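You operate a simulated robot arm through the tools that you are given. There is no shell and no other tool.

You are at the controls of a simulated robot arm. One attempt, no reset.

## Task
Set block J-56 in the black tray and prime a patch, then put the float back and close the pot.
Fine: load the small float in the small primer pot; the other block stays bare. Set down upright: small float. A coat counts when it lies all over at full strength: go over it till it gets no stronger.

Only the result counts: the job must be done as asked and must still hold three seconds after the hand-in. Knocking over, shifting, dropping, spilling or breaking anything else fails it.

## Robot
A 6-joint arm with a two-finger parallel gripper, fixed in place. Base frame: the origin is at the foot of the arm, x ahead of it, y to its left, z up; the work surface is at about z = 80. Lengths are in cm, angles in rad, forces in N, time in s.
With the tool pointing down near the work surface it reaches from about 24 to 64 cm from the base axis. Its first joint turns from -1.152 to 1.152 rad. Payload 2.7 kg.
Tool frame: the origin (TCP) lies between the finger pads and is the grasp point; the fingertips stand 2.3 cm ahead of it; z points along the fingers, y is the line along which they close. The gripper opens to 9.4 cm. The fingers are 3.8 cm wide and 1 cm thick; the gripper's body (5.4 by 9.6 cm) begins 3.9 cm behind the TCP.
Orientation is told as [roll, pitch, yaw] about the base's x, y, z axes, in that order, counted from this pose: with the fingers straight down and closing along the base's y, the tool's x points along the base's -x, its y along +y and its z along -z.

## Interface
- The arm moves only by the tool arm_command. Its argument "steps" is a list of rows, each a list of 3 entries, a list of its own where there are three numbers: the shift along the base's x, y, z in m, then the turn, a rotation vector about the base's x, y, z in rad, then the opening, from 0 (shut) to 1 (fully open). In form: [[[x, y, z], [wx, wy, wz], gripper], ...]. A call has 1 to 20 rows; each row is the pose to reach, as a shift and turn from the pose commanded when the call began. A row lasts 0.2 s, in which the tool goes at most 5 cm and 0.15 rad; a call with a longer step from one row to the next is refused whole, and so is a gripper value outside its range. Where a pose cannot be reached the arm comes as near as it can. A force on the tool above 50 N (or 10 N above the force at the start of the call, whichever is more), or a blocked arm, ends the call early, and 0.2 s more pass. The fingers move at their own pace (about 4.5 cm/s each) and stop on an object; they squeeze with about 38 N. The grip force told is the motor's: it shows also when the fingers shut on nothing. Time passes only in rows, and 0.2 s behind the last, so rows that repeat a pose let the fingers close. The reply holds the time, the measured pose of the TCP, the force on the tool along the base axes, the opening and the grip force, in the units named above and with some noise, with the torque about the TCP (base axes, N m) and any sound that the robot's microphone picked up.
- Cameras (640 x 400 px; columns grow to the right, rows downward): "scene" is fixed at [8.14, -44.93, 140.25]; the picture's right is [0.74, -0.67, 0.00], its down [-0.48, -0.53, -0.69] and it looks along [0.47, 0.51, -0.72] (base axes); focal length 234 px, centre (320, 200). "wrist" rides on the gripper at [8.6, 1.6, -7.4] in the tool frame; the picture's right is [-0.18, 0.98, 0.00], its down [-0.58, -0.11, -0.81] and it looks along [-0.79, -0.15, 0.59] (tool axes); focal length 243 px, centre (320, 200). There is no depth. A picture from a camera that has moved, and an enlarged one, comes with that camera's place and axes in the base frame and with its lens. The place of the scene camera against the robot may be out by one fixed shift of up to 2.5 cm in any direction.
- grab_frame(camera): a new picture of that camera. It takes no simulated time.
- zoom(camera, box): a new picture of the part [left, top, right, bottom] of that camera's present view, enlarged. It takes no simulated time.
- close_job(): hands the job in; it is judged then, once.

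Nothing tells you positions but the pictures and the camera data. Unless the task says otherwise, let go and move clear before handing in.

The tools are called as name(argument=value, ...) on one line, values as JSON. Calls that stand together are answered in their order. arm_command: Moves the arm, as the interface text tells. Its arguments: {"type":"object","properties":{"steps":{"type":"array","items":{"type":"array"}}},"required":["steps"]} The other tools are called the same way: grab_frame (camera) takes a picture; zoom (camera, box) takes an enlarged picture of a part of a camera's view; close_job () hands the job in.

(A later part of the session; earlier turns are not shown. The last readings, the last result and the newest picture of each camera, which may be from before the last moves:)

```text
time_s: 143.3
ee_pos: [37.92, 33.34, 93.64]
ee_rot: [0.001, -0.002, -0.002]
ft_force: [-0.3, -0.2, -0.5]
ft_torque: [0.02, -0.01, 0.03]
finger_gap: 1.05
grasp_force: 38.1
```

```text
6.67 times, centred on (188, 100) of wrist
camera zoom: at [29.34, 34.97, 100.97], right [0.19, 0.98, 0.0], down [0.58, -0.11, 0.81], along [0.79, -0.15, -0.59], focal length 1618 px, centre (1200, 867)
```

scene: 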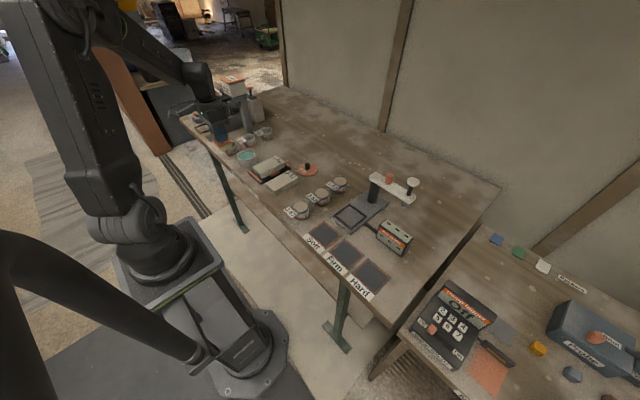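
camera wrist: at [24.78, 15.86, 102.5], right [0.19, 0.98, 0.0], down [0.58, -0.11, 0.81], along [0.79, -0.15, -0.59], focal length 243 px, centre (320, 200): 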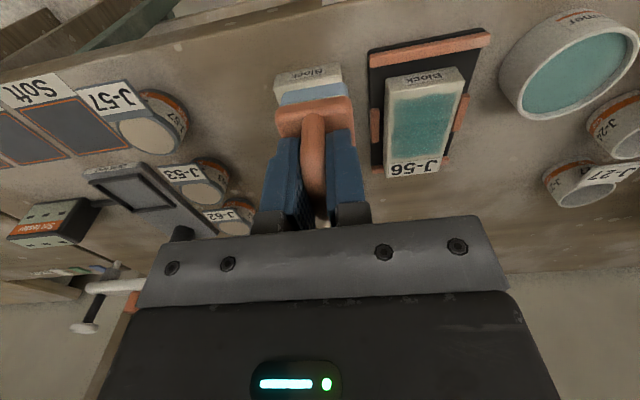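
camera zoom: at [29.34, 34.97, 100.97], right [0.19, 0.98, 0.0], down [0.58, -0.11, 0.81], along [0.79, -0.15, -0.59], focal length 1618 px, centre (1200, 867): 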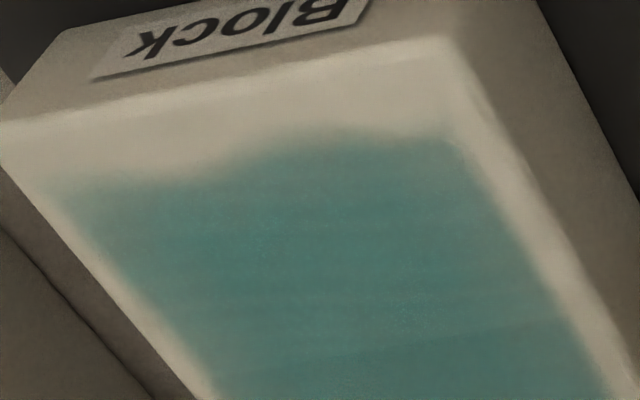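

zoom(camera="wrist", box=[170, 100, 266, 160])

zoom(camera="scene", box=[254, 155, 282, 172.5])

```text
6.67 times, centred on (218, 130) of wrist
camera zoom: at [29.34, 34.97, 100.97], right [0.19, 0.98, 0.0], down [0.58, -0.11, 0.81], along [0.79, -0.15, -0.59], focal length 1618 px, centre (1000, 667)
```

zoom: 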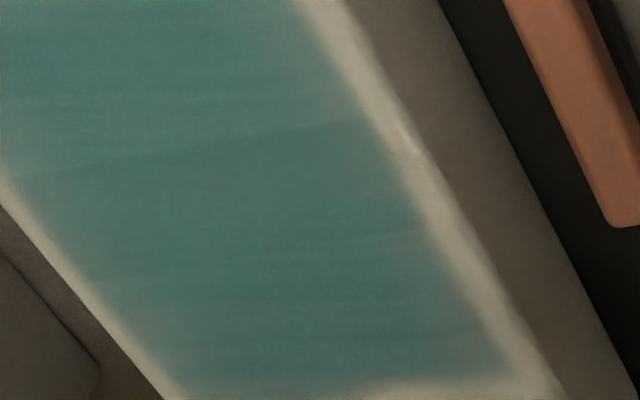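

```text
16.00 times, centred on (268, 164) of scene
camera zoom: at [8.14, -44.93, 140.25], right [0.74, -0.67, 0.0], down [-0.48, -0.53, -0.69], along [0.47, 0.51, -0.72], focal length 3744 px, centre (1152, 780)
```

zoom: 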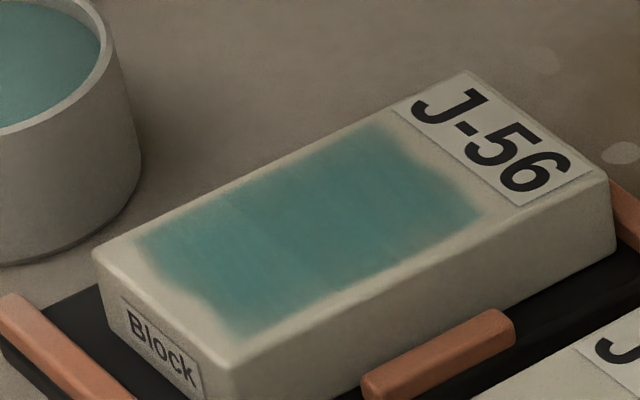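

The two ends match each other, with only the overlap in the middle a hair darker, and two further loads changed nothing: the coat is at full strength. Now I'll return the float to its original place.

arm_command(steps=[[[0.01, 0, 0.01], [0, 0, 0], 0.0], [[0.05, -0.004, 0.01], [0, 0, 0], 0.0], [[0.09, -0.009, 0.01], [0, 0, 0], 0.0], [[0.1145, -0.0123, 0], [0, 0, 0], 0.0], [[0.1145, -0.0123, -0.03], [0, 0, 0], 0.0], [[0.1145, -0.0123, -0.055], [0, 0, 0], 0.0], [[0.1145, -0.0123, -0.07], [0, 0, 0], 0.0], [[0.1145, -0.0123, -0.078], [0, 0, 0], 0.0], [[0.1145, -0.0123, -0.08], [0, 0, 0], 0.0], [[0.1145, -0.0123, -0.08], [0, 0, 0], 0.0]])

zoom(camera="scene", box=[240, 115, 304, 155])

grab_frame(camera="wrist")

```text
time_s: 145.5
ee_pos: [49.47, 32.19, 85.66]
ee_rot: [0.002, -0.001, -0.001]
ft_force: [-0.2, 0.0, 0.3]
ft_torque: [-0.01, -0.01, 0.01]
finger_gap: 1.03
grasp_force: 37.8
```

```text
10.00 times, centred on (272, 135) of scene
camera zoom: at [8.14, -44.93, 140.25], right [0.74, -0.67, 0.0], down [-0.48, -0.53, -0.69], along [0.47, 0.51, -0.72], focal length 2340 px, centre (800, 850)
```

zoom: 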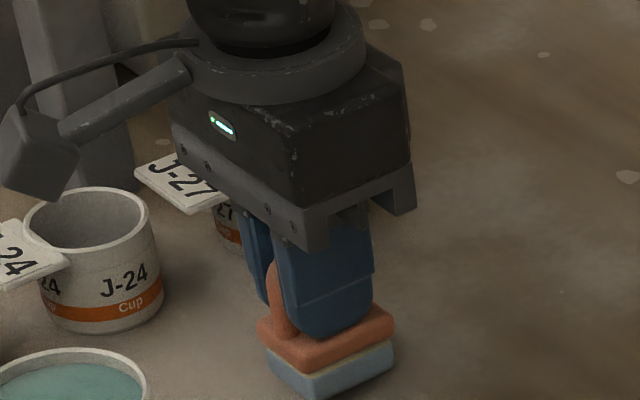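

```text
taken
camera wrist: at [40.86, 33.74, 92.99], right [0.18, 0.98, 0.0], down [0.58, -0.11, 0.81], along [0.79, -0.15, -0.59], focal length 243 px, centre (320, 200)
```

wrist: 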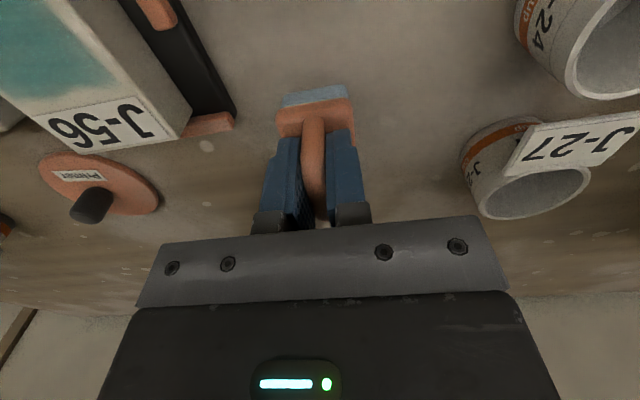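

Above its original spot. Lowering gently to contact.

arm_command(steps=[[[0, 0, -0.003], [0, 0, 0], 0.0], [[0, 0, -0.005], [0, 0, 0], 0.0], [[0, 0, -0.006], [0, 0, 0], 0.0], [[0, 0, -0.007], [0, 0, 0], 0.0], [[0, 0, -0.007], [0, 0, 0], 0.0]])

```text
time_s: 146.7
ee_pos: [49.5, 32.36, 85.18]
ee_rot: [0.001, -0.002, 0.0]
ft_force: [-1.4, -1.4, 5.3]
ft_torque: [-0.06, 0.09, 0.04]
finger_gap: 1.04
grasp_force: 38.3
```

Resting on the bench at 5 N. I'll open and rise straight up.

arm_command(steps=[[[0, 0, 0], [0, 0, 0], 0.15], [[0, 0, 0], [0, 0, 0], 0.3], [[0, 0, 0], [0, 0, 0], 0.43], [[0, 0, 0], [0, 0, 0], 0.43], [[0, 0, 0.02], [0, 0, 0], 0.43], [[0, 0, 0.05], [0, 0, 0], 0.43], [[0, 0, 0.09], [0, 0, 0], 0.43], [[0, 0, 0.11], [0, 0, 0], 0.43], [[0, 0, 0.11], [0, 0, 0], 0.43]])

zoom(camera="scene", box=[220, 120, 332, 190])

grab_frame(camera="wrist")

```text
time_s: 148.7
ee_pos: [49.52, 32.24, 96.22]
ee_rot: [0.0, -0.002, 0.002]
ft_force: [0.3, 1.2, -0.1]
ft_torque: [-0.05, 0.0, 0.03]
finger_gap: 4.03
grasp_force: 0.1
```

```text
5.71 times, centred on (276, 155) of scene
camera zoom: at [8.14, -44.93, 140.25], right [0.74, -0.67, 0.0], down [-0.48, -0.53, -0.69], along [0.47, 0.51, -0.72], focal length 1337 px, centre (571, 457)
```

zoom: 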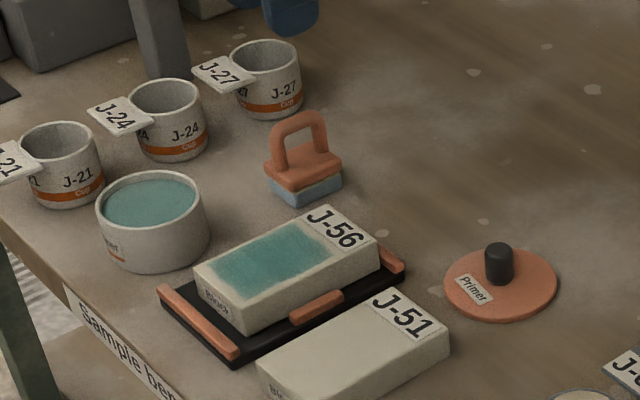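

```text
taken
camera wrist: at [40.93, 33.91, 103.55], right [0.18, 0.98, 0.0], down [0.58, -0.11, 0.81], along [0.79, -0.15, -0.59], focal length 243 px, centre (320, 200)
```

wrist: 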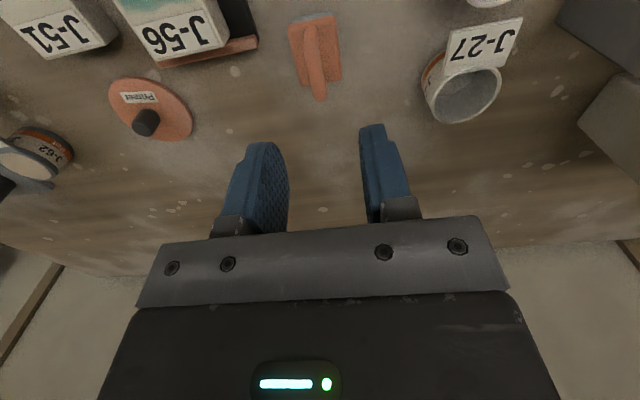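

The float stands upright where it was. Now I'll fetch the lid: first above its knob at (53, 14).

arm_command(steps=[[[0.01, -0.045, 0], [0, 0, 0], 0.45], [[0.02, -0.09, 0], [0, 0, 0], 0.45], [[0.028, -0.135, -0.01], [0, 0, 0], 0.45], [[0.035, -0.175, -0.03], [0, 0, 0], 0.45], [[0.035, -0.1842, -0.06], [0, 0, 0], 0.45], [[0.035, -0.1842, -0.08], [0, 0, 0], 0.45], [[0.035, -0.1842, -0.08], [0, 0, 0], 0.45]])

grab_frame(camera="wrist")

zoom(camera="wrist", box=[224, 80, 416, 200])

```text
time_s: 150.3
ee_pos: [53.26, 13.89, 87.87]
ee_rot: [0.002, 0.0, 0.0]
ft_force: [0.6, 0.0, -0.7]
ft_torque: [-0.02, -0.03, 0.02]
finger_gap: 4.25
grasp_force: 0.1
```

```text
taken
camera wrist: at [44.58, 15.5, 95.24], right [0.18, 0.98, 0.0], down [0.58, -0.11, 0.81], along [0.79, -0.15, -0.59], focal length 243 px, centre (320, 200)
```

wrist: 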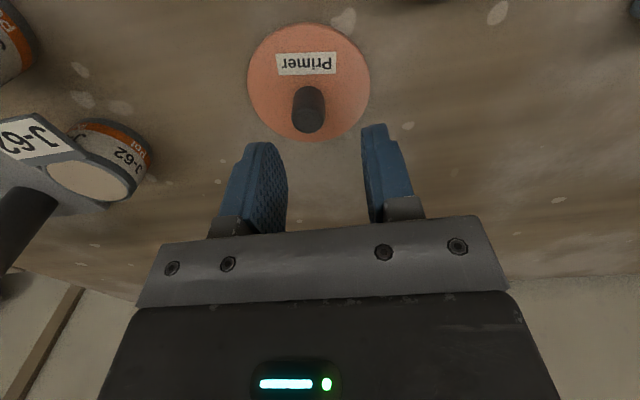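

```text
3.33 times, centred on (320, 140) of wrist
camera zoom: at [44.58, 15.5, 95.24], right [0.18, 0.98, 0.0], down [0.58, -0.11, 0.81], along [0.79, -0.15, -0.59], focal length 809 px, centre (320, 400)
```

zoom: 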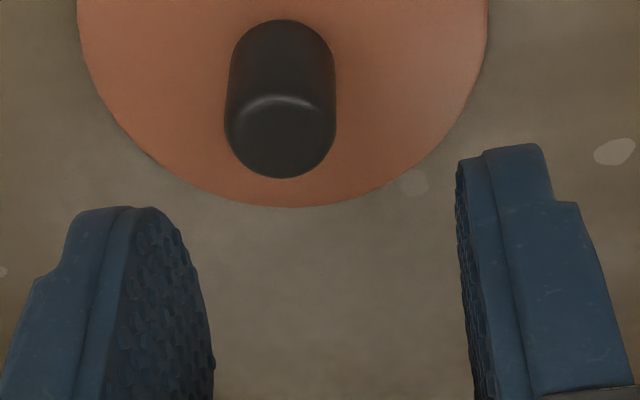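

The knob sits about 0.65 cm to the -y side of the jaw. I'll correct and check before descending.

arm_command(steps=[[[-0.002, -0.0065, 0], [0, 0, 0], 0.45], [[-0.002, -0.0065, -0.01], [0, 0, 0], 0.45], [[-0.002, -0.0065, -0.015], [0, 0, 0], 0.45], [[-0.002, -0.0065, -0.015], [0, 0, 0], 0.45]])

zoom(camera="wrist", box=[224, 80, 416, 200])

zoom(camera="scene", box=[282, 140, 338, 175])

```text
time_s: 151.3
ee_pos: [52.95, 13.29, 86.45]
ee_rot: [0.002, -0.002, 0.001]
ft_force: [-0.5, -0.2, 0.7]
ft_torque: [-0.01, 0.02, -0.03]
finger_gap: 4.22
grasp_force: 0.1
```

```text
3.33 times, centred on (320, 140) of wrist
camera zoom: at [44.25, 14.85, 93.82], right [0.18, 0.98, 0.0], down [0.58, -0.11, 0.81], along [0.79, -0.15, -0.59], focal length 809 px, centre (320, 400)
```

zoom: 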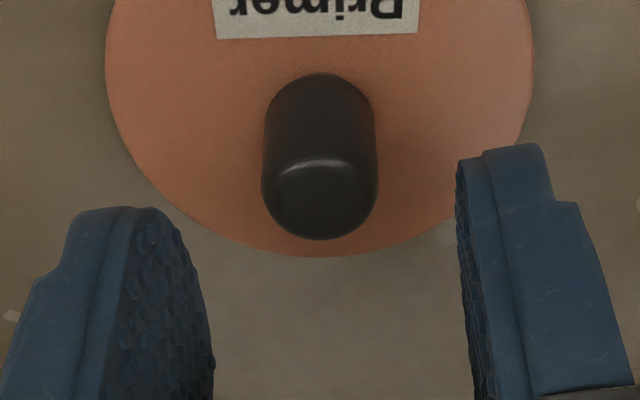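

```text
11.43 times, centred on (310, 158) of scene
camera zoom: at [8.14, -44.93, 140.25], right [0.74, -0.67, 0.0], down [-0.48, -0.53, -0.69], along [0.47, 0.51, -0.72], focal length 2675 px, centre (434, 686)
```

zoom: 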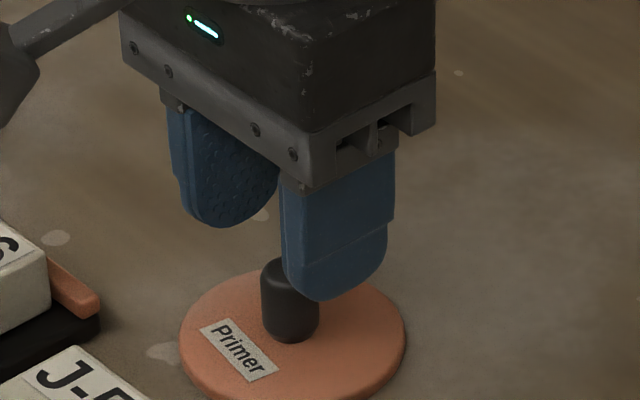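

Aligned now. Descending and gripping the knob.

arm_command(steps=[[[0, 0, -0.015], [0, 0, 0], 0.45], [[0, 0, -0.026], [0, 0, 0], 0.45], [[0, 0, -0.0335], [0, 0, 0], 0.45], [[0, 0, -0.0335], [0, 0, 0], 0.45], [[0, 0, -0.0335], [0, 0, 0], 0.3], [[0, 0, -0.0335], [0, 0, 0], 0.1], [[0, 0, -0.0335], [0, 0, 0], 0.1], [[0, 0, -0.0335], [0, 0, 0], 0.1], [[0, 0, -0.0335], [0, 0, 0], 0.1]])

zoom(camera="wrist", box=[224, 80, 416, 200])

```text
time_s: 153.3
ee_pos: [52.71, 13.2, 83.05]
ee_rot: [0.001, -0.002, -0.001]
ft_force: [-0.6, 0.2, 0.3]
ft_torque: [-0.02, 0.03, -0.02]
finger_gap: 1.86
grasp_force: 37.9
```

```text
3.33 times, centred on (320, 140) of wrist
camera zoom: at [44.11, 14.83, 90.5], right [0.18, 0.98, 0.0], down [0.58, -0.11, 0.81], along [0.79, -0.15, -0.59], focal length 809 px, centre (320, 400)
```

zoom: 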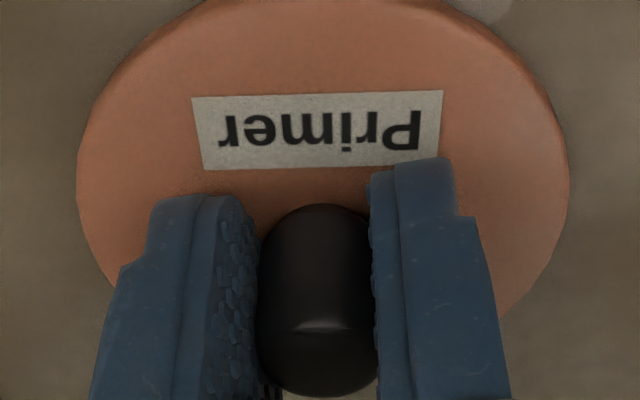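

Knob gripped. I'll lift the lid and carry it over the pot, hovering for an alignment check.

arm_command(steps=[[[0, 0, 0.02], [0, 0, 0], 0.1], [[0, 0, 0.06], [0, 0, 0], 0.1], [[-0.01, 0.02, 0.1], [0, 0, 0], 0.1], [[-0.035, 0.055, 0.115], [0, 0, 0], 0.1], [[-0.06, 0.09, 0.12], [0, 0, 0], 0.1], [[-0.085, 0.125, 0.12], [0, 0, 0], 0.1], [[-0.11, 0.16, 0.12], [0, 0, 0], 0.1], [[-0.135, 0.19, 0.11], [0, 0, 0], 0.1], [[-0.1455, 0.204, 0.085], [0, 0, 0], 0.1], [[-0.1455, 0.204, 0.065], [0, 0, 0], 0.1], [[-0.1455, 0.204, 0.065], [0, 0, 0], 0.1]])

grab_frame(camera="wrist")

zoom(camera="wrist", box=[224, 10, 416, 130])

zoom(camera="scene", box=[228, 145, 268, 170])

```text
time_s: 155.7
ee_pos: [38.15, 33.63, 89.28]
ee_rot: [0.003, -0.001, -0.001]
ft_force: [0.3, 0.4, 0.0]
ft_torque: [0.02, -0.02, -0.01]
finger_gap: 1.86
grasp_force: 38.2
```

```text
taken
camera wrist: at [29.5, 35.24, 96.79], right [0.19, 0.98, 0.0], down [0.58, -0.11, 0.81], along [0.79, -0.15, -0.59], focal length 243 px, centre (320, 200)
```

wrist: 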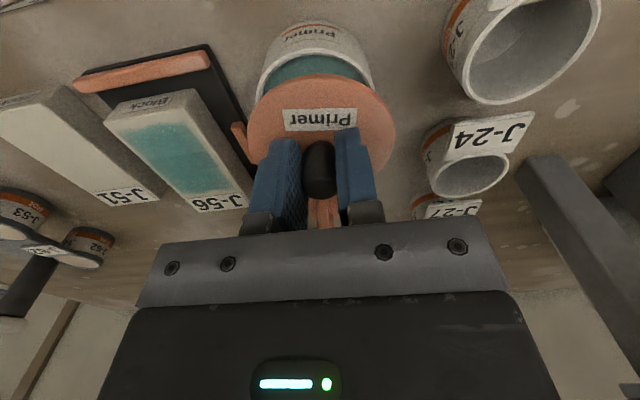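

```text
3.33 times, centred on (320, 70) of wrist
camera zoom: at [29.5, 35.24, 96.79], right [0.19, 0.98, 0.0], down [0.58, -0.11, 0.81], along [0.79, -0.15, -0.59], focal length 809 px, centre (320, 633)
```

zoom: 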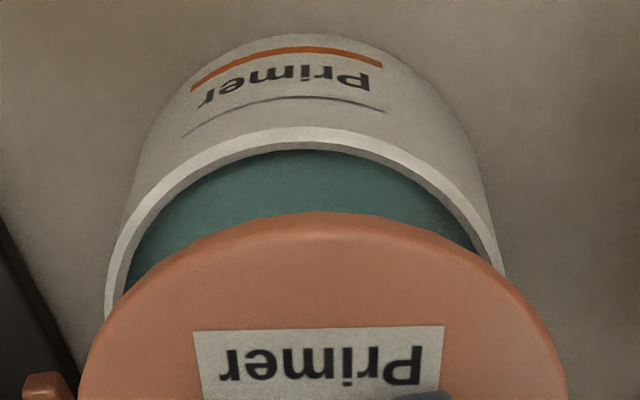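

```text
16.00 times, centred on (248, 158) of scene
camera zoom: at [8.14, -44.93, 140.25], right [0.74, -0.67, 0.0], down [-0.48, -0.53, -0.69], along [0.47, 0.51, -0.72], focal length 3744 px, centre (1472, 880)
```

zoom: 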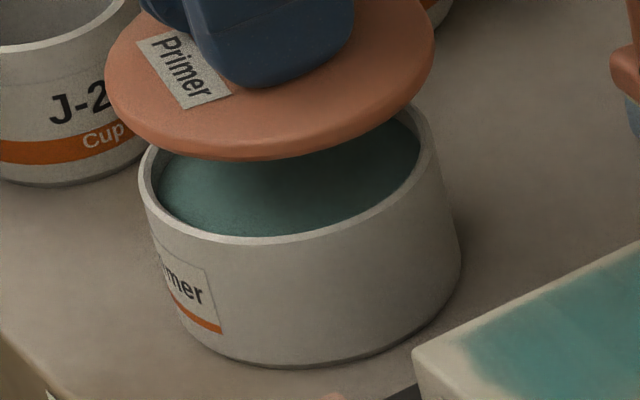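

The pot is unchanged. I'll take the same view as right after opening to compare lid alignment.

zoom(camera="scene", box=[210, 120, 290, 170])

```text
8.00 times, centred on (250, 145) of scene
camera zoom: at [8.14, -44.93, 140.25], right [0.74, -0.67, 0.0], down [-0.48, -0.53, -0.69], along [0.47, 0.51, -0.72], focal length 1872 px, centre (880, 640)
```

zoom: 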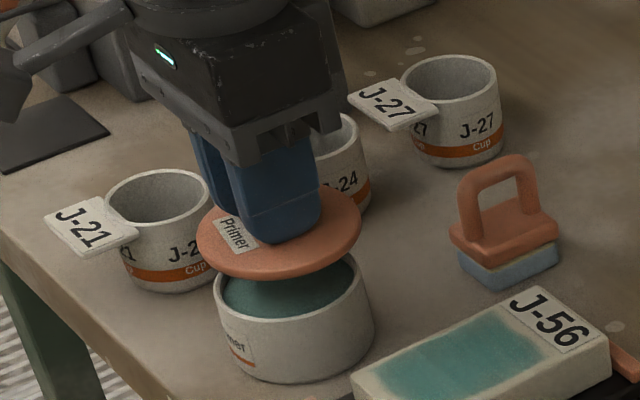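

The lid hovers exactly as it did after opening. I'll lower it slowly and press until it snaps shut.

arm_command(steps=[[[0, 0, -0.005], [0, 0, 0], 0.1], [[0, 0, -0.01], [0, 0, 0], 0.1], [[0, 0, -0.014], [0, 0, 0], 0.1], [[0, 0, -0.017], [0, 0, 0], 0.1], [[0, 0, -0.019], [0, 0, 0], 0.1], [[0, 0, -0.019], [0, 0, 0], 0.1]])

zoom(camera="scene", box=[228, 145, 268, 170])

```text
time_s: 157.1
ee_pos: [38.19, 33.65, 87.92]
ee_rot: [0.002, -0.002, 0.0]
ft_force: [-1.1, -0.3, -1.4]
ft_torque: [-0.02, 0.02, 0.02]
finger_gap: 1.86
grasp_force: 37.7
```

```text
16.00 times, centred on (248, 158) of scene
camera zoom: at [8.14, -44.93, 140.25], right [0.74, -0.67, 0.0], down [-0.48, -0.53, -0.69], along [0.47, 0.51, -0.72], focal length 3744 px, centre (1472, 880)
```

zoom: 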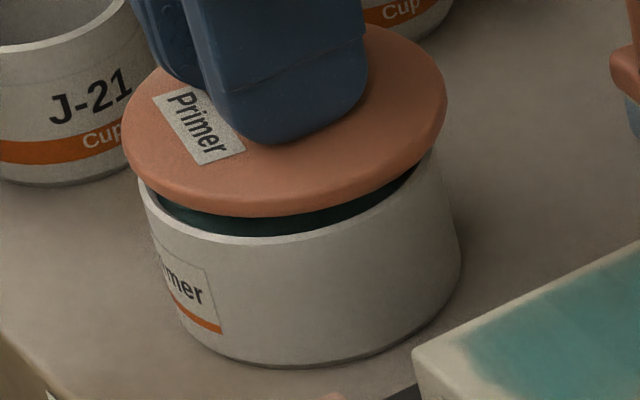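

Well centred. Continuing down to seat it.

arm_command(steps=[[[0, 0, -0.002], [0, 0, 0], 0.1], [[0, 0, -0.004], [0, 0, 0], 0.1], [[0, 0, -0.005], [0, 0, 0], 0.1], [[0, 0, -0.006], [0, 0, 0], 0.1], [[0, 0, -0.006], [0, 0, 0], 0.1]])

zoom(camera="scene", box=[228, 145, 268, 170])

```text
time_s: 158.3
ee_pos: [38.11, 33.68, 87.14]
ee_rot: [0.002, -0.003, 0.0]
ft_force: [-0.3, 0.0, -0.2]
ft_torque: [0.01, 0.02, -0.01]
finger_gap: 1.82
grasp_force: 37.9
```

```text
16.00 times, centred on (248, 158) of scene
camera zoom: at [8.14, -44.93, 140.25], right [0.74, -0.67, 0.0], down [-0.48, -0.53, -0.69], along [0.47, 0.51, -0.72], focal length 3744 px, centre (1472, 880)
```

zoom: 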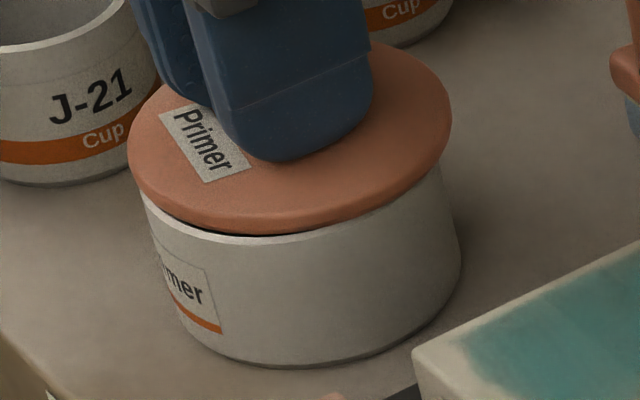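

arm_command(steps=[[[0, 0, -0.001], [0, 0, 0], 0.1], [[0, 0, -0.002], [0, 0, 0], 0.1], [[0, 0, -0.003], [0, 0, 0], 0.1], [[0, 0, -0.003], [0, 0, 0], 0.1]])

zoom(camera="scene", box=[228, 145, 268, 170])

```text
time_s: 159.3
ee_pos: [38.19, 33.9, 87.16]
ee_rot: [0.003, -0.004, -0.002]
ft_force: [-9.6, -4.5, 29.9]
ft_torque: [-0.21, 0.53, -0.01]
finger_gap: 1.85
grasp_force: 37.8
```

```text
16.00 times, centred on (248, 158) of scene
camera zoom: at [8.09, -44.98, 140.24], right [0.74, -0.67, 0.0], down [-0.48, -0.53, -0.69], along [0.47, 0.51, -0.72], focal length 3744 px, centre (1472, 880)
```

zoom: 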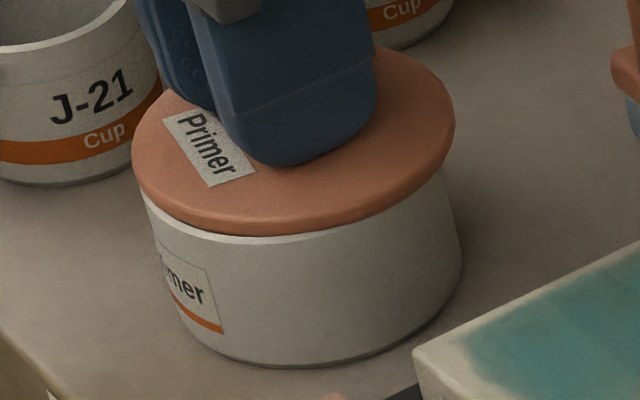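

The lid sits on the rim at 30 N but hasn't snapped. I'll press a little harder.

arm_command(steps=[[[0, 0, -0.0005], [0, 0, 0], 0.1], [[0, 0, -0.001], [0, 0, 0], 0.1], [[0, 0, -0.001], [0, 0, 0], 0.1]])

zoom(camera="scene", box=[228, 145, 268, 170])

grab_frame(camera="wrist")

```text
time_s: 160.1
ee_pos: [38.32, 33.73, 87.11]
ee_rot: [0.005, -0.006, 0.0]
ft_force: [-12.3, -4.3, 38.5]
ft_torque: [-0.26, 0.29, -0.02]
finger_gap: 1.86
grasp_force: 38.2
```

```text
16.00 times, centred on (248, 158) of scene
camera zoom: at [8.07, -44.98, 140.24], right [0.74, -0.67, 0.0], down [-0.48, -0.53, -0.69], along [0.47, 0.51, -0.72], focal length 3744 px, centre (1472, 880)
```

zoom: 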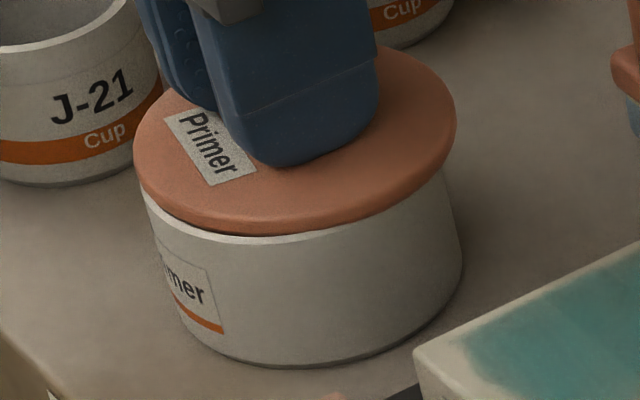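

```text
taken
camera wrist: at [29.58, 35.27, 94.4], right [0.18, 0.98, 0.01], down [0.58, -0.11, 0.81], along [0.8, -0.15, -0.59], focal length 243 px, centre (320, 200)
```

wrist: 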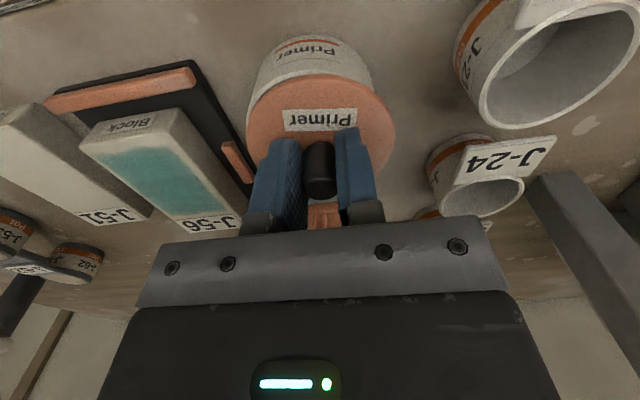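

The rim shows at the near side, so the lid is about 0.4 cm too far in +x. I'll raise slightly, shift, and press again.

arm_command(steps=[[[0, 0, 0.004], [0, 0, 0], 0.1], [[-0.002, 0, 0.006], [0, 0, 0], 0.1], [[-0.004, 0, 0.006], [0, 0, 0], 0.1], [[-0.004, 0, 0.004], [0, 0, 0], 0.1], [[-0.004, 0, 0.003], [0, 0, 0], 0.1], [[-0.004, 0, 0.003], [0, 0, 0], 0.1]])

zoom(camera="scene", box=[228, 145, 268, 170])

zoom(camera="wrist", box=[224, 10, 416, 130])

```text
time_s: 161.5
ee_pos: [37.76, 33.73, 87.03]
ee_rot: [0.001, -0.001, -0.001]
ft_force: [0.4, -1.3, 2.8]
ft_torque: [-0.03, -0.1, -0.04]
finger_gap: 1.87
grasp_force: 38.3
```

```text
16.00 times, centred on (248, 158) of scene
camera zoom: at [8.14, -44.94, 140.25], right [0.74, -0.67, 0.0], down [-0.48, -0.53, -0.69], along [0.47, 0.51, -0.72], focal length 3744 px, centre (1472, 880)
```

zoom: 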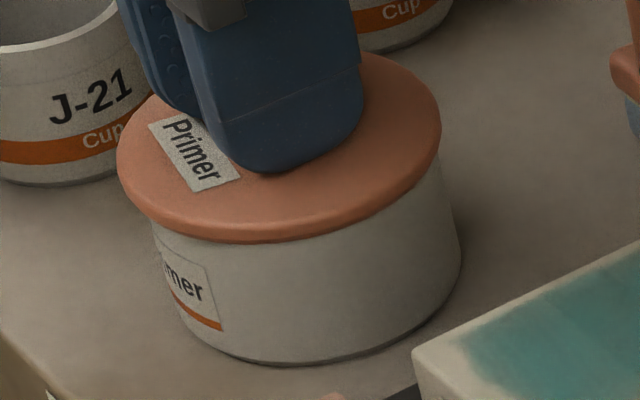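

```text
3.33 times, centred on (320, 70) of wrist
camera zoom: at [29.2, 35.29, 94.43], right [0.18, 0.98, 0.0], down [0.58, -0.11, 0.81], along [0.79, -0.15, -0.59], focal length 809 px, centre (320, 633)
```

zoom: 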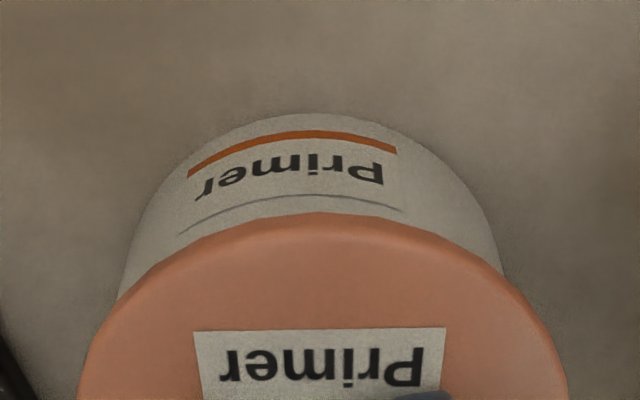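

Now nearly as in the original closed view. I'll fine-tune +0.1 cm and press.

arm_command(steps=[[[0.001, 0, 0], [0, 0, 0], 0.1], [[0.001, 0, -0.001], [0, 0, 0], 0.1], [[0.001, 0, -0.002], [0, 0, 0], 0.1], [[0.001, 0, -0.0028], [0, 0, 0], 0.1], [[0.001, 0, -0.0028], [0, 0, 0], 0.1]])

zoom(camera="scene", box=[228, 145, 268, 170])

```text
time_s: 162.7
ee_pos: [37.9, 33.81, 87.04]
ee_rot: [0.005, -0.002, -0.002]
ft_force: [-8.4, -0.6, 25.6]
ft_torque: [-0.17, 0.25, -0.03]
finger_gap: 1.86
grasp_force: 38.1
```

```text
16.00 times, centred on (248, 158) of scene
camera zoom: at [8.1, -44.96, 140.24], right [0.74, -0.67, 0.0], down [-0.48, -0.53, -0.69], along [0.47, 0.51, -0.72], focal length 3744 px, centre (1472, 880)
```

zoom: 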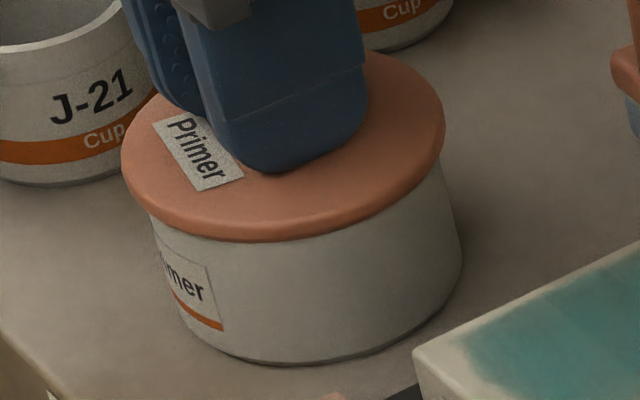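

The lid's top is now at the same height as when it was originally closed. I'll press a bit more to make sure it latches.

arm_command(steps=[[[0, 0, -0.0008], [0, 0, 0], 0.1], [[0, 0, -0.0013], [0, 0, 0], 0.1], [[0, 0, -0.0016], [0, 0, 0], 0.1], [[0, 0, -0.0016], [0, 0, 0], 0.1]])

zoom(camera="scene", box=[228, 145, 268, 170])

```text
time_s: 163.7
ee_pos: [37.93, 33.74, 87.01]
ee_rot: [0.006, -0.007, -0.002]
ft_force: [-5.4, -8.9, 41.4]
ft_torque: [-0.42, 0.57, 0.05]
finger_gap: 1.86
grasp_force: 37.9
```

```text
16.00 times, centred on (248, 158) of scene
camera zoom: at [8.08, -45.0, 140.23], right [0.74, -0.67, 0.0], down [-0.48, -0.53, -0.69], along [0.47, 0.51, -0.72], focal length 3744 px, centre (1472, 880)
```

zoom: 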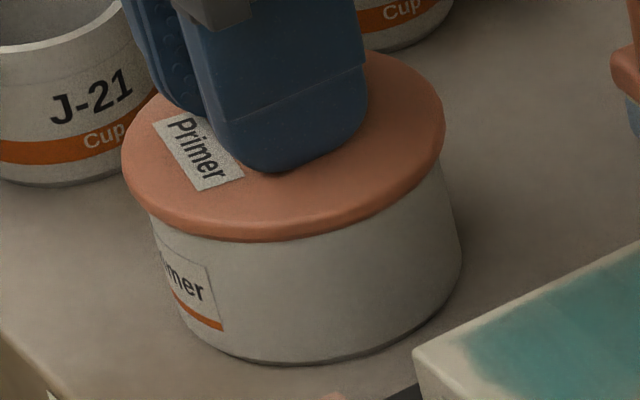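

No snap yet, though the position matches the original closed view. I'll ease up slightly to see whether the lid holds (tension means it's latched).

arm_command(steps=[[[0, 0, 0.001], [0, 0, 0], 0.1], [[0, 0, 0.002], [0, 0, 0], 0.1], [[0, 0, 0.003], [0, 0, 0], 0.1], [[0, 0, 0.0035], [0, 0, 0], 0.1], [[0, 0, 0.0035], [0, 0, 0], 0.1]])

zoom(camera="scene", box=[228, 145, 268, 170])

```text
time_s: 164.9
ee_pos: [37.94, 33.71, 87.18]
ee_rot: [0.005, -0.004, -0.001]
ft_force: [6.4, -0.8, 19.1]
ft_torque: [-0.06, -0.48, 0.03]
finger_gap: 1.86
grasp_force: 38.6
```

```text
16.00 times, centred on (248, 158) of scene
camera zoom: at [8.13, -44.95, 140.24], right [0.74, -0.67, 0.0], down [-0.48, -0.53, -0.69], along [0.47, 0.51, -0.72], focal length 3744 px, centre (1472, 880)
```

zoom: 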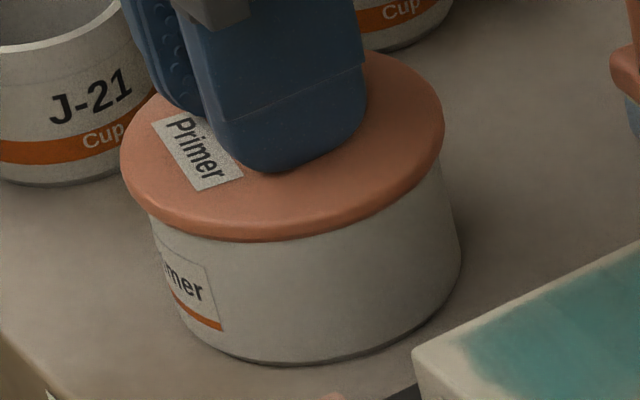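

arm_command(steps=[[[0, 0, 0.001], [0, 0, 0], 0.1], [[0, 0, 0.0015], [0, 0, 0], 0.1], [[0, 0, 0.0015], [0, 0, 0], 0.1]])

zoom(camera="scene", box=[228, 145, 268, 170])

```text
time_s: 165.7
ee_pos: [37.79, 33.68, 87.08]
ee_rot: [0.0, 0.0, -0.003]
ft_force: [2.9, -0.8, 8.1]
ft_torque: [0.02, -0.39, -0.04]
finger_gap: 1.86
grasp_force: 37.8
```

```text
16.00 times, centred on (248, 158) of scene
camera zoom: at [8.14, -44.94, 140.25], right [0.74, -0.67, 0.0], down [-0.48, -0.53, -0.69], along [0.47, 0.51, -0.72], focal length 3744 px, centre (1472, 880)
```

zoom: 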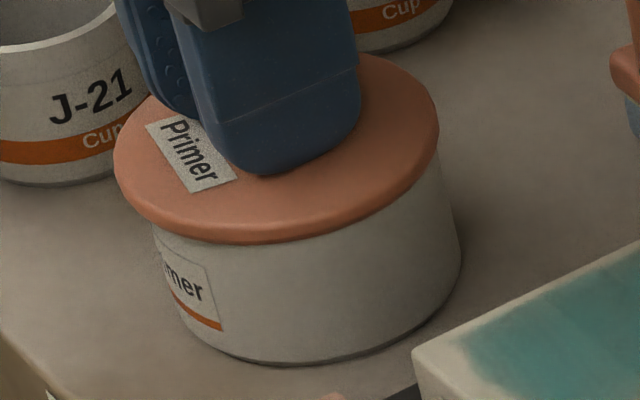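

The lid slides freely, so it's not latched. From the rim geometry the lid should sit about 0.25 cm further toward -y; I'll shift there and press again.

arm_command(steps=[[[0, 0, 0.003], [0, 0, 0], 0.1], [[0, -0.0025, 0.003], [0, 0, 0], 0.1], [[0, -0.0025, 0.001], [0, 0, 0], 0.1], [[0, -0.0025, -0.001], [0, 0, 0], 0.1], [[0, -0.0025, -0.003], [0, 0, 0], 0.1], [[0, -0.0025, -0.003], [0, 0, 0], 0.1]])

zoom(camera="scene", box=[228, 145, 268, 170])

```text
time_s: 167.1
ee_pos: [37.93, 33.5, 87.09]
ee_rot: [0.001, -0.005, -0.001]
ft_force: [-7.3, -4.6, 26.6]
ft_torque: [-0.27, 0.56, -0.01]
finger_gap: 1.84
grasp_force: 37.7
```

```text
16.00 times, centred on (248, 158) of scene
camera zoom: at [8.09, -44.97, 140.24], right [0.74, -0.67, 0.0], down [-0.48, -0.53, -0.69], along [0.47, 0.51, -0.72], focal length 3744 px, centre (1472, 880)
```

zoom: 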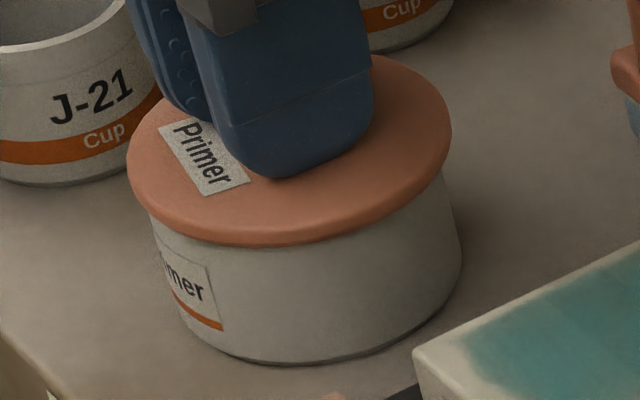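

Now concentric with the rim. Pressing further.

arm_command(steps=[[[0, 0, -0.0008], [0, 0, 0], 0.1], [[0, 0, -0.0014], [0, 0, 0], 0.1], [[0, 0, -0.0018], [0, 0, 0], 0.1], [[0, 0, -0.0018], [0, 0, 0], 0.1]])

```text
time_s: 167.9
ee_pos: [38.06, 33.53, 87.17]
ee_rot: [0.006, -0.005, -0.001]
ft_force: [-0.6, 0.7, 3.0]
ft_torque: [-0.07, 0.06, 0.0]
finger_gap: 1.86
grasp_force: 38.2
stopped in row 4: the force on the tool passed its limit at 51 N (the readings are from after the stop); the commanded pose is now the measured one
```

The press reached the 50 N limit without a snap. I'll lift a hair to test whether the lid holds.

arm_command(steps=[[[0, 0, 0.001], [0, 0, 0], 0.1], [[0, 0, 0.002], [0, 0, 0], 0.1], [[0, 0, 0.003], [0, 0, 0], 0.1], [[0, 0, 0.003], [0, 0, 0], 0.1]])

zoom(camera="scene", box=[228, 145, 268, 170])

zoom(camera="wrist", box=[224, 10, 416, 130])

```text
time_s: 168.9
ee_pos: [38.09, 33.43, 87.34]
ee_rot: [0.007, -0.006, -0.001]
ft_force: [0.0, 0.8, 1.1]
ft_torque: [0.03, 0.01, 0.03]
finger_gap: 1.85
grasp_force: 37.9
```

```text
16.00 times, centred on (248, 158) of scene
camera zoom: at [8.14, -44.93, 140.25], right [0.74, -0.67, 0.0], down [-0.48, -0.53, -0.69], along [0.47, 0.51, -0.72], focal length 3744 px, centre (1472, 880)
```

zoom: 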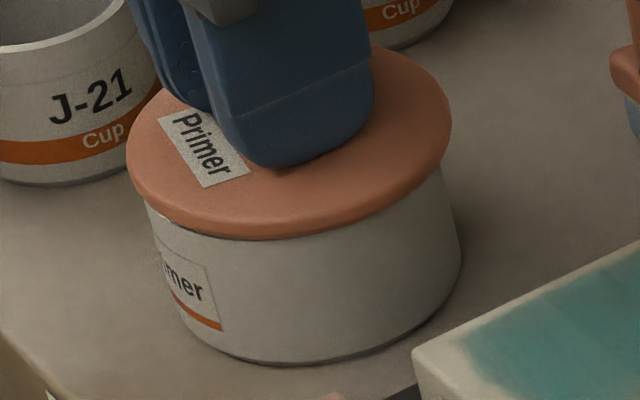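

```text
3.33 times, centred on (320, 70) of wrist
camera zoom: at [29.36, 34.98, 94.63], right [0.18, 0.98, 0.01], down [0.58, -0.11, 0.81], along [0.8, -0.15, -0.59], focal length 809 px, centre (320, 633)
```

zoom: 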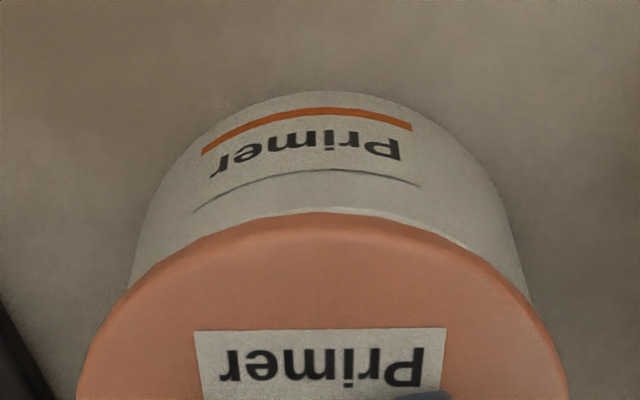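

The lid still lifts freely. Comparing grips, the knob now sits slightly differently in the jaws, so I'll place the lid at the best-matching spot, let go so it can settle, and then press on the knob from above.

arm_command(steps=[[[0, 0, 0.001], [0, 0, 0], 0.1], [[-0.001, 0.002, 0.001], [0, 0, 0], 0.1], [[-0.001, 0.002, -0.001], [0, 0, 0], 0.1], [[-0.001, 0.002, -0.003], [0, 0, 0], 0.1], [[-0.001, 0.002, -0.004], [0, 0, 0], 0.1], [[-0.001, 0.002, -0.004], [0, 0, 0], 0.1]])

zoom(camera="scene", box=[228, 145, 268, 170])

zoom(camera="wrist", box=[224, 10, 416, 130])

```text
time_s: 170.3
ee_pos: [38.11, 33.68, 86.93]
ee_rot: [0.006, -0.006, -0.001]
ft_force: [-3.2, -3.1, 14.0]
ft_torque: [-0.37, 0.39, 0.01]
finger_gap: 1.87
grasp_force: 38.1
```

```text
16.00 times, centred on (248, 158) of scene
camera zoom: at [8.12, -44.95, 140.24], right [0.74, -0.67, 0.0], down [-0.48, -0.53, -0.69], along [0.47, 0.51, -0.72], focal length 3744 px, centre (1472, 880)
```

zoom: 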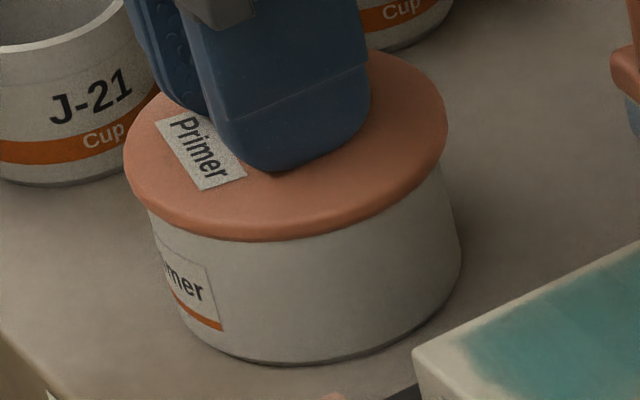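

```text
3.33 times, centred on (320, 70) of wrist
camera zoom: at [29.34, 35.23, 94.4], right [0.18, 0.98, 0.01], down [0.58, -0.11, 0.81], along [0.8, -0.14, -0.59], focal length 809 px, centre (320, 633)
```

zoom: 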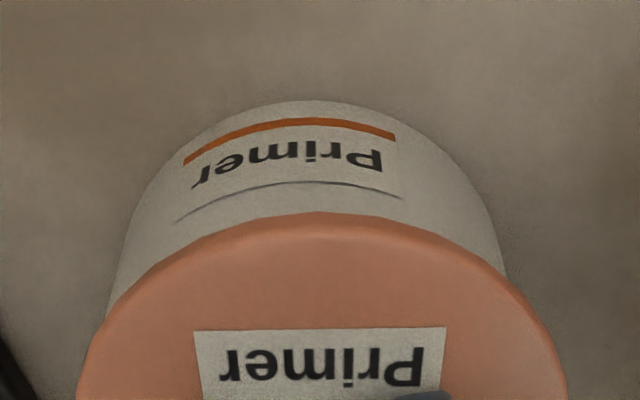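

Comparing with the original gripped view, the lid should be about 0.2 cm toward -y and 0.1 toward -x. I'll place it there.

arm_command(steps=[[[0, 0, 0.004], [0, 0, 0], 0.1], [[-0.001, -0.002, 0.004], [0, 0, 0], 0.1], [[-0.001, -0.002, 0.002], [0, 0, 0], 0.1], [[-0.001, -0.002, 0.0005], [0, 0, 0], 0.1], [[-0.001, -0.002, 0.0], [0, 0, 0], 0.1], [[-0.001, -0.002, 0.0], [0, 0, 0], 0.1]])

zoom(camera="scene", box=[228, 145, 268, 170])

zoom(camera="wrist", box=[224, 10, 416, 130])

```text
time_s: 171.7
ee_pos: [37.92, 33.54, 87.06]
ee_rot: [0.007, -0.007, -0.001]
ft_force: [-2.6, -3.7, 24.1]
ft_torque: [-0.4, 0.7, 0.06]
finger_gap: 1.85
grasp_force: 37.8
```

```text
16.00 times, centred on (248, 158) of scene
camera zoom: at [8.11, -44.96, 140.24], right [0.74, -0.67, 0.0], down [-0.48, -0.53, -0.69], along [0.47, 0.51, -0.72], focal length 3744 px, centre (1472, 880)
```

zoom: 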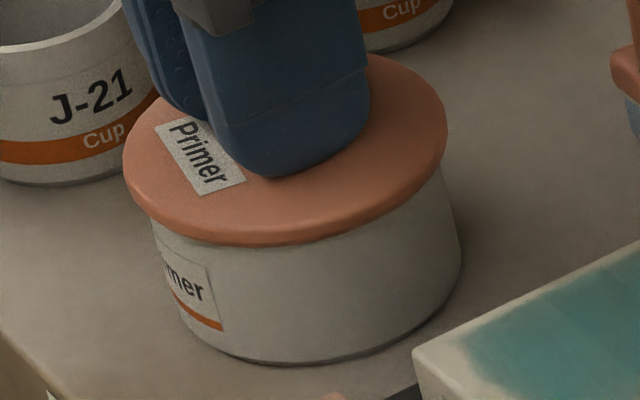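

```text
3.33 times, centred on (320, 70) of wrist
camera zoom: at [29.21, 35.05, 94.38], right [0.18, 0.98, 0.01], down [0.58, -0.11, 0.81], along [0.8, -0.14, -0.59], focal length 809 px, centre (320, 633)
```

zoom: 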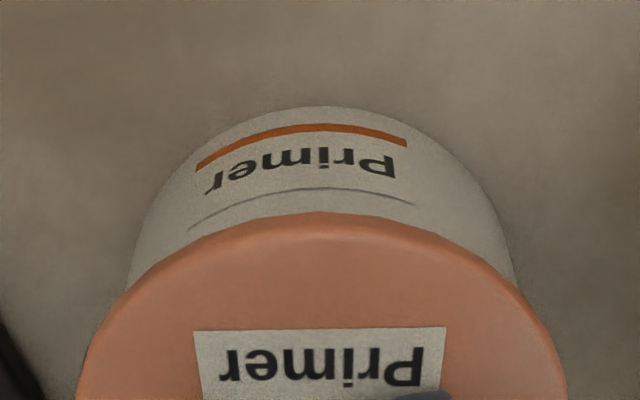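

Well aligned in both views now. I'll level the tool (it is tilted by 0.4°) and press again.

arm_command(steps=[[[0, 0, 0], [-0.005, 0.005, 0], 0.1], [[0, 0, -0.0005], [-0.006, 0.006, 0], 0.1], [[0, 0, -0.001], [-0.006, 0.006, 0], 0.1], [[0, 0, -0.0013], [-0.006, 0.006, 0], 0.1], [[0, 0, -0.0013], [-0.006, 0.006, 0], 0.1]])

```text
time_s: 172.9
ee_pos: [38.11, 33.58, 87.17]
ee_rot: [0.004, -0.002, 0.0]
ft_force: [-0.7, -0.8, 31.4]
ft_torque: [-0.17, -0.16, 0.09]
finger_gap: 1.84
grasp_force: 38.3
```

arm_command(steps=[[[0, 0, -0.0006], [0, 0, 0], 0.1], [[0, 0, -0.001], [0, 0, 0], 0.1], [[0, 0, -0.0012], [0, 0, 0], 0.1]])

```text
time_s: 173.7
ee_pos: [37.93, 33.51, 87.01]
ee_rot: [0.004, -0.004, 0.001]
ft_force: [-7.7, -8.0, 43.3]
ft_torque: [-0.32, 0.26, 0.07]
finger_gap: 1.84
grasp_force: 37.3
```

arm_command(steps=[[[0, 0, -0.0005], [0, 0, 0], 0.1], [[0, 0, -0.0008], [0, 0, 0], 0.1], [[0, 0, -0.001], [0, 0, 0], 0.1]])

```text
time_s: 174.5
ee_pos: [37.99, 33.63, 87.0]
ee_rot: [0.005, -0.005, -0.002]
ft_force: [-1.2, -10.2, 45.3]
ft_torque: [-0.49, 0.73, 0.07]
finger_gap: 1.86
grasp_force: 37.6
```

Still no click at 45 N. I'll unload, let go of the knob and look at how the lid sits by itself.

arm_command(steps=[[[0, 0, 0.001], [0, 0, 0], 0.1], [[0, 0, 0.002], [0, 0, 0], 0.1], [[0, 0, 0.002], [0, 0, 0], 0.1]])

arm_command(steps=[[[0, 0, 0], [0, 0, 0], 0.2], [[0, 0, 0], [0, 0, 0], 0.35], [[0, 0, 0], [0, 0, 0], 0.45], [[0, 0, 0], [0, 0, 0], 0.45], [[0, 0, 0.02], [0, 0, 0], 0.45], [[0, 0, 0.05], [0, 0, 0], 0.45], [[-0.03, 0, 0.08], [0, 0, 0], 0.45], [[-0.06, 0, 0.1], [0, 0, 0], 0.45], [[-0.06, 0, 0.1], [0, 0, 0], 0.45]])

zoom(camera="scene", box=[228, 145, 268, 170])

zoom(camera="scene", box=[210, 120, 290, 170])

grab_frame(camera="wrist")

```text
time_s: 175.3
ee_pos: [37.98, 33.51, 87.12]
ee_rot: [0.005, -0.004, 0.0]
ft_force: [1.8, -5.7, 34.5]
ft_torque: [-0.21, -0.2, -0.02]
finger_gap: 1.86
grasp_force: 38.7
```

```text
time_s: 177.3
ee_pos: [32.09, 33.3, 96.76]
ee_rot: [-0.003, 0.001, 0.002]
ft_force: [-0.5, 0.6, -0.2]
ft_torque: [0.01, 0.02, -0.03]
finger_gap: 4.24
grasp_force: 0.1
```

```text
16.00 times, centred on (248, 158) of scene
camera zoom: at [8.14, -44.93, 140.25], right [0.74, -0.67, 0.0], down [-0.48, -0.53, -0.69], along [0.47, 0.51, -0.72], focal length 3744 px, centre (1472, 880)
```

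zoom: 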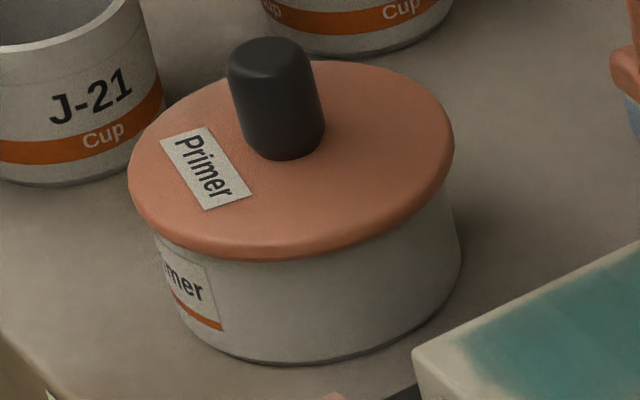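

```text
8.00 times, centred on (250, 145) of scene
camera zoom: at [8.14, -44.93, 140.25], right [0.74, -0.67, 0.0], down [-0.48, -0.53, -0.69], along [0.47, 0.51, -0.72], focal length 1872 px, centre (880, 640)
```

zoom: 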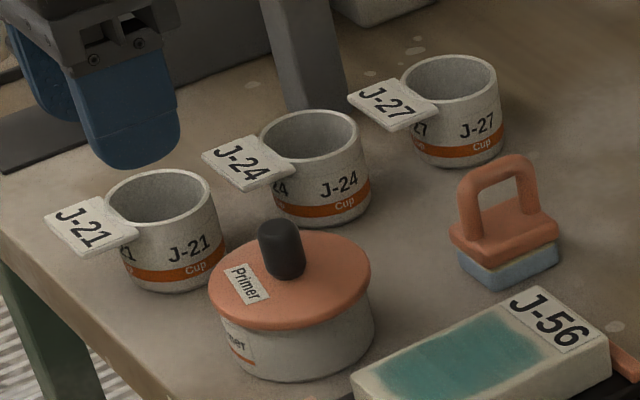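

```text
taken
camera wrist: at [23.4, 34.87, 104.14], right [0.18, 0.98, 0.0], down [0.58, -0.11, 0.81], along [0.79, -0.15, -0.59], focal length 243 px, centre (320, 200)
```

wrist: 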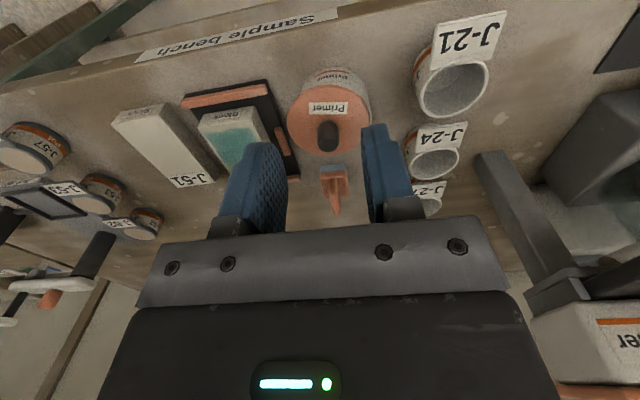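

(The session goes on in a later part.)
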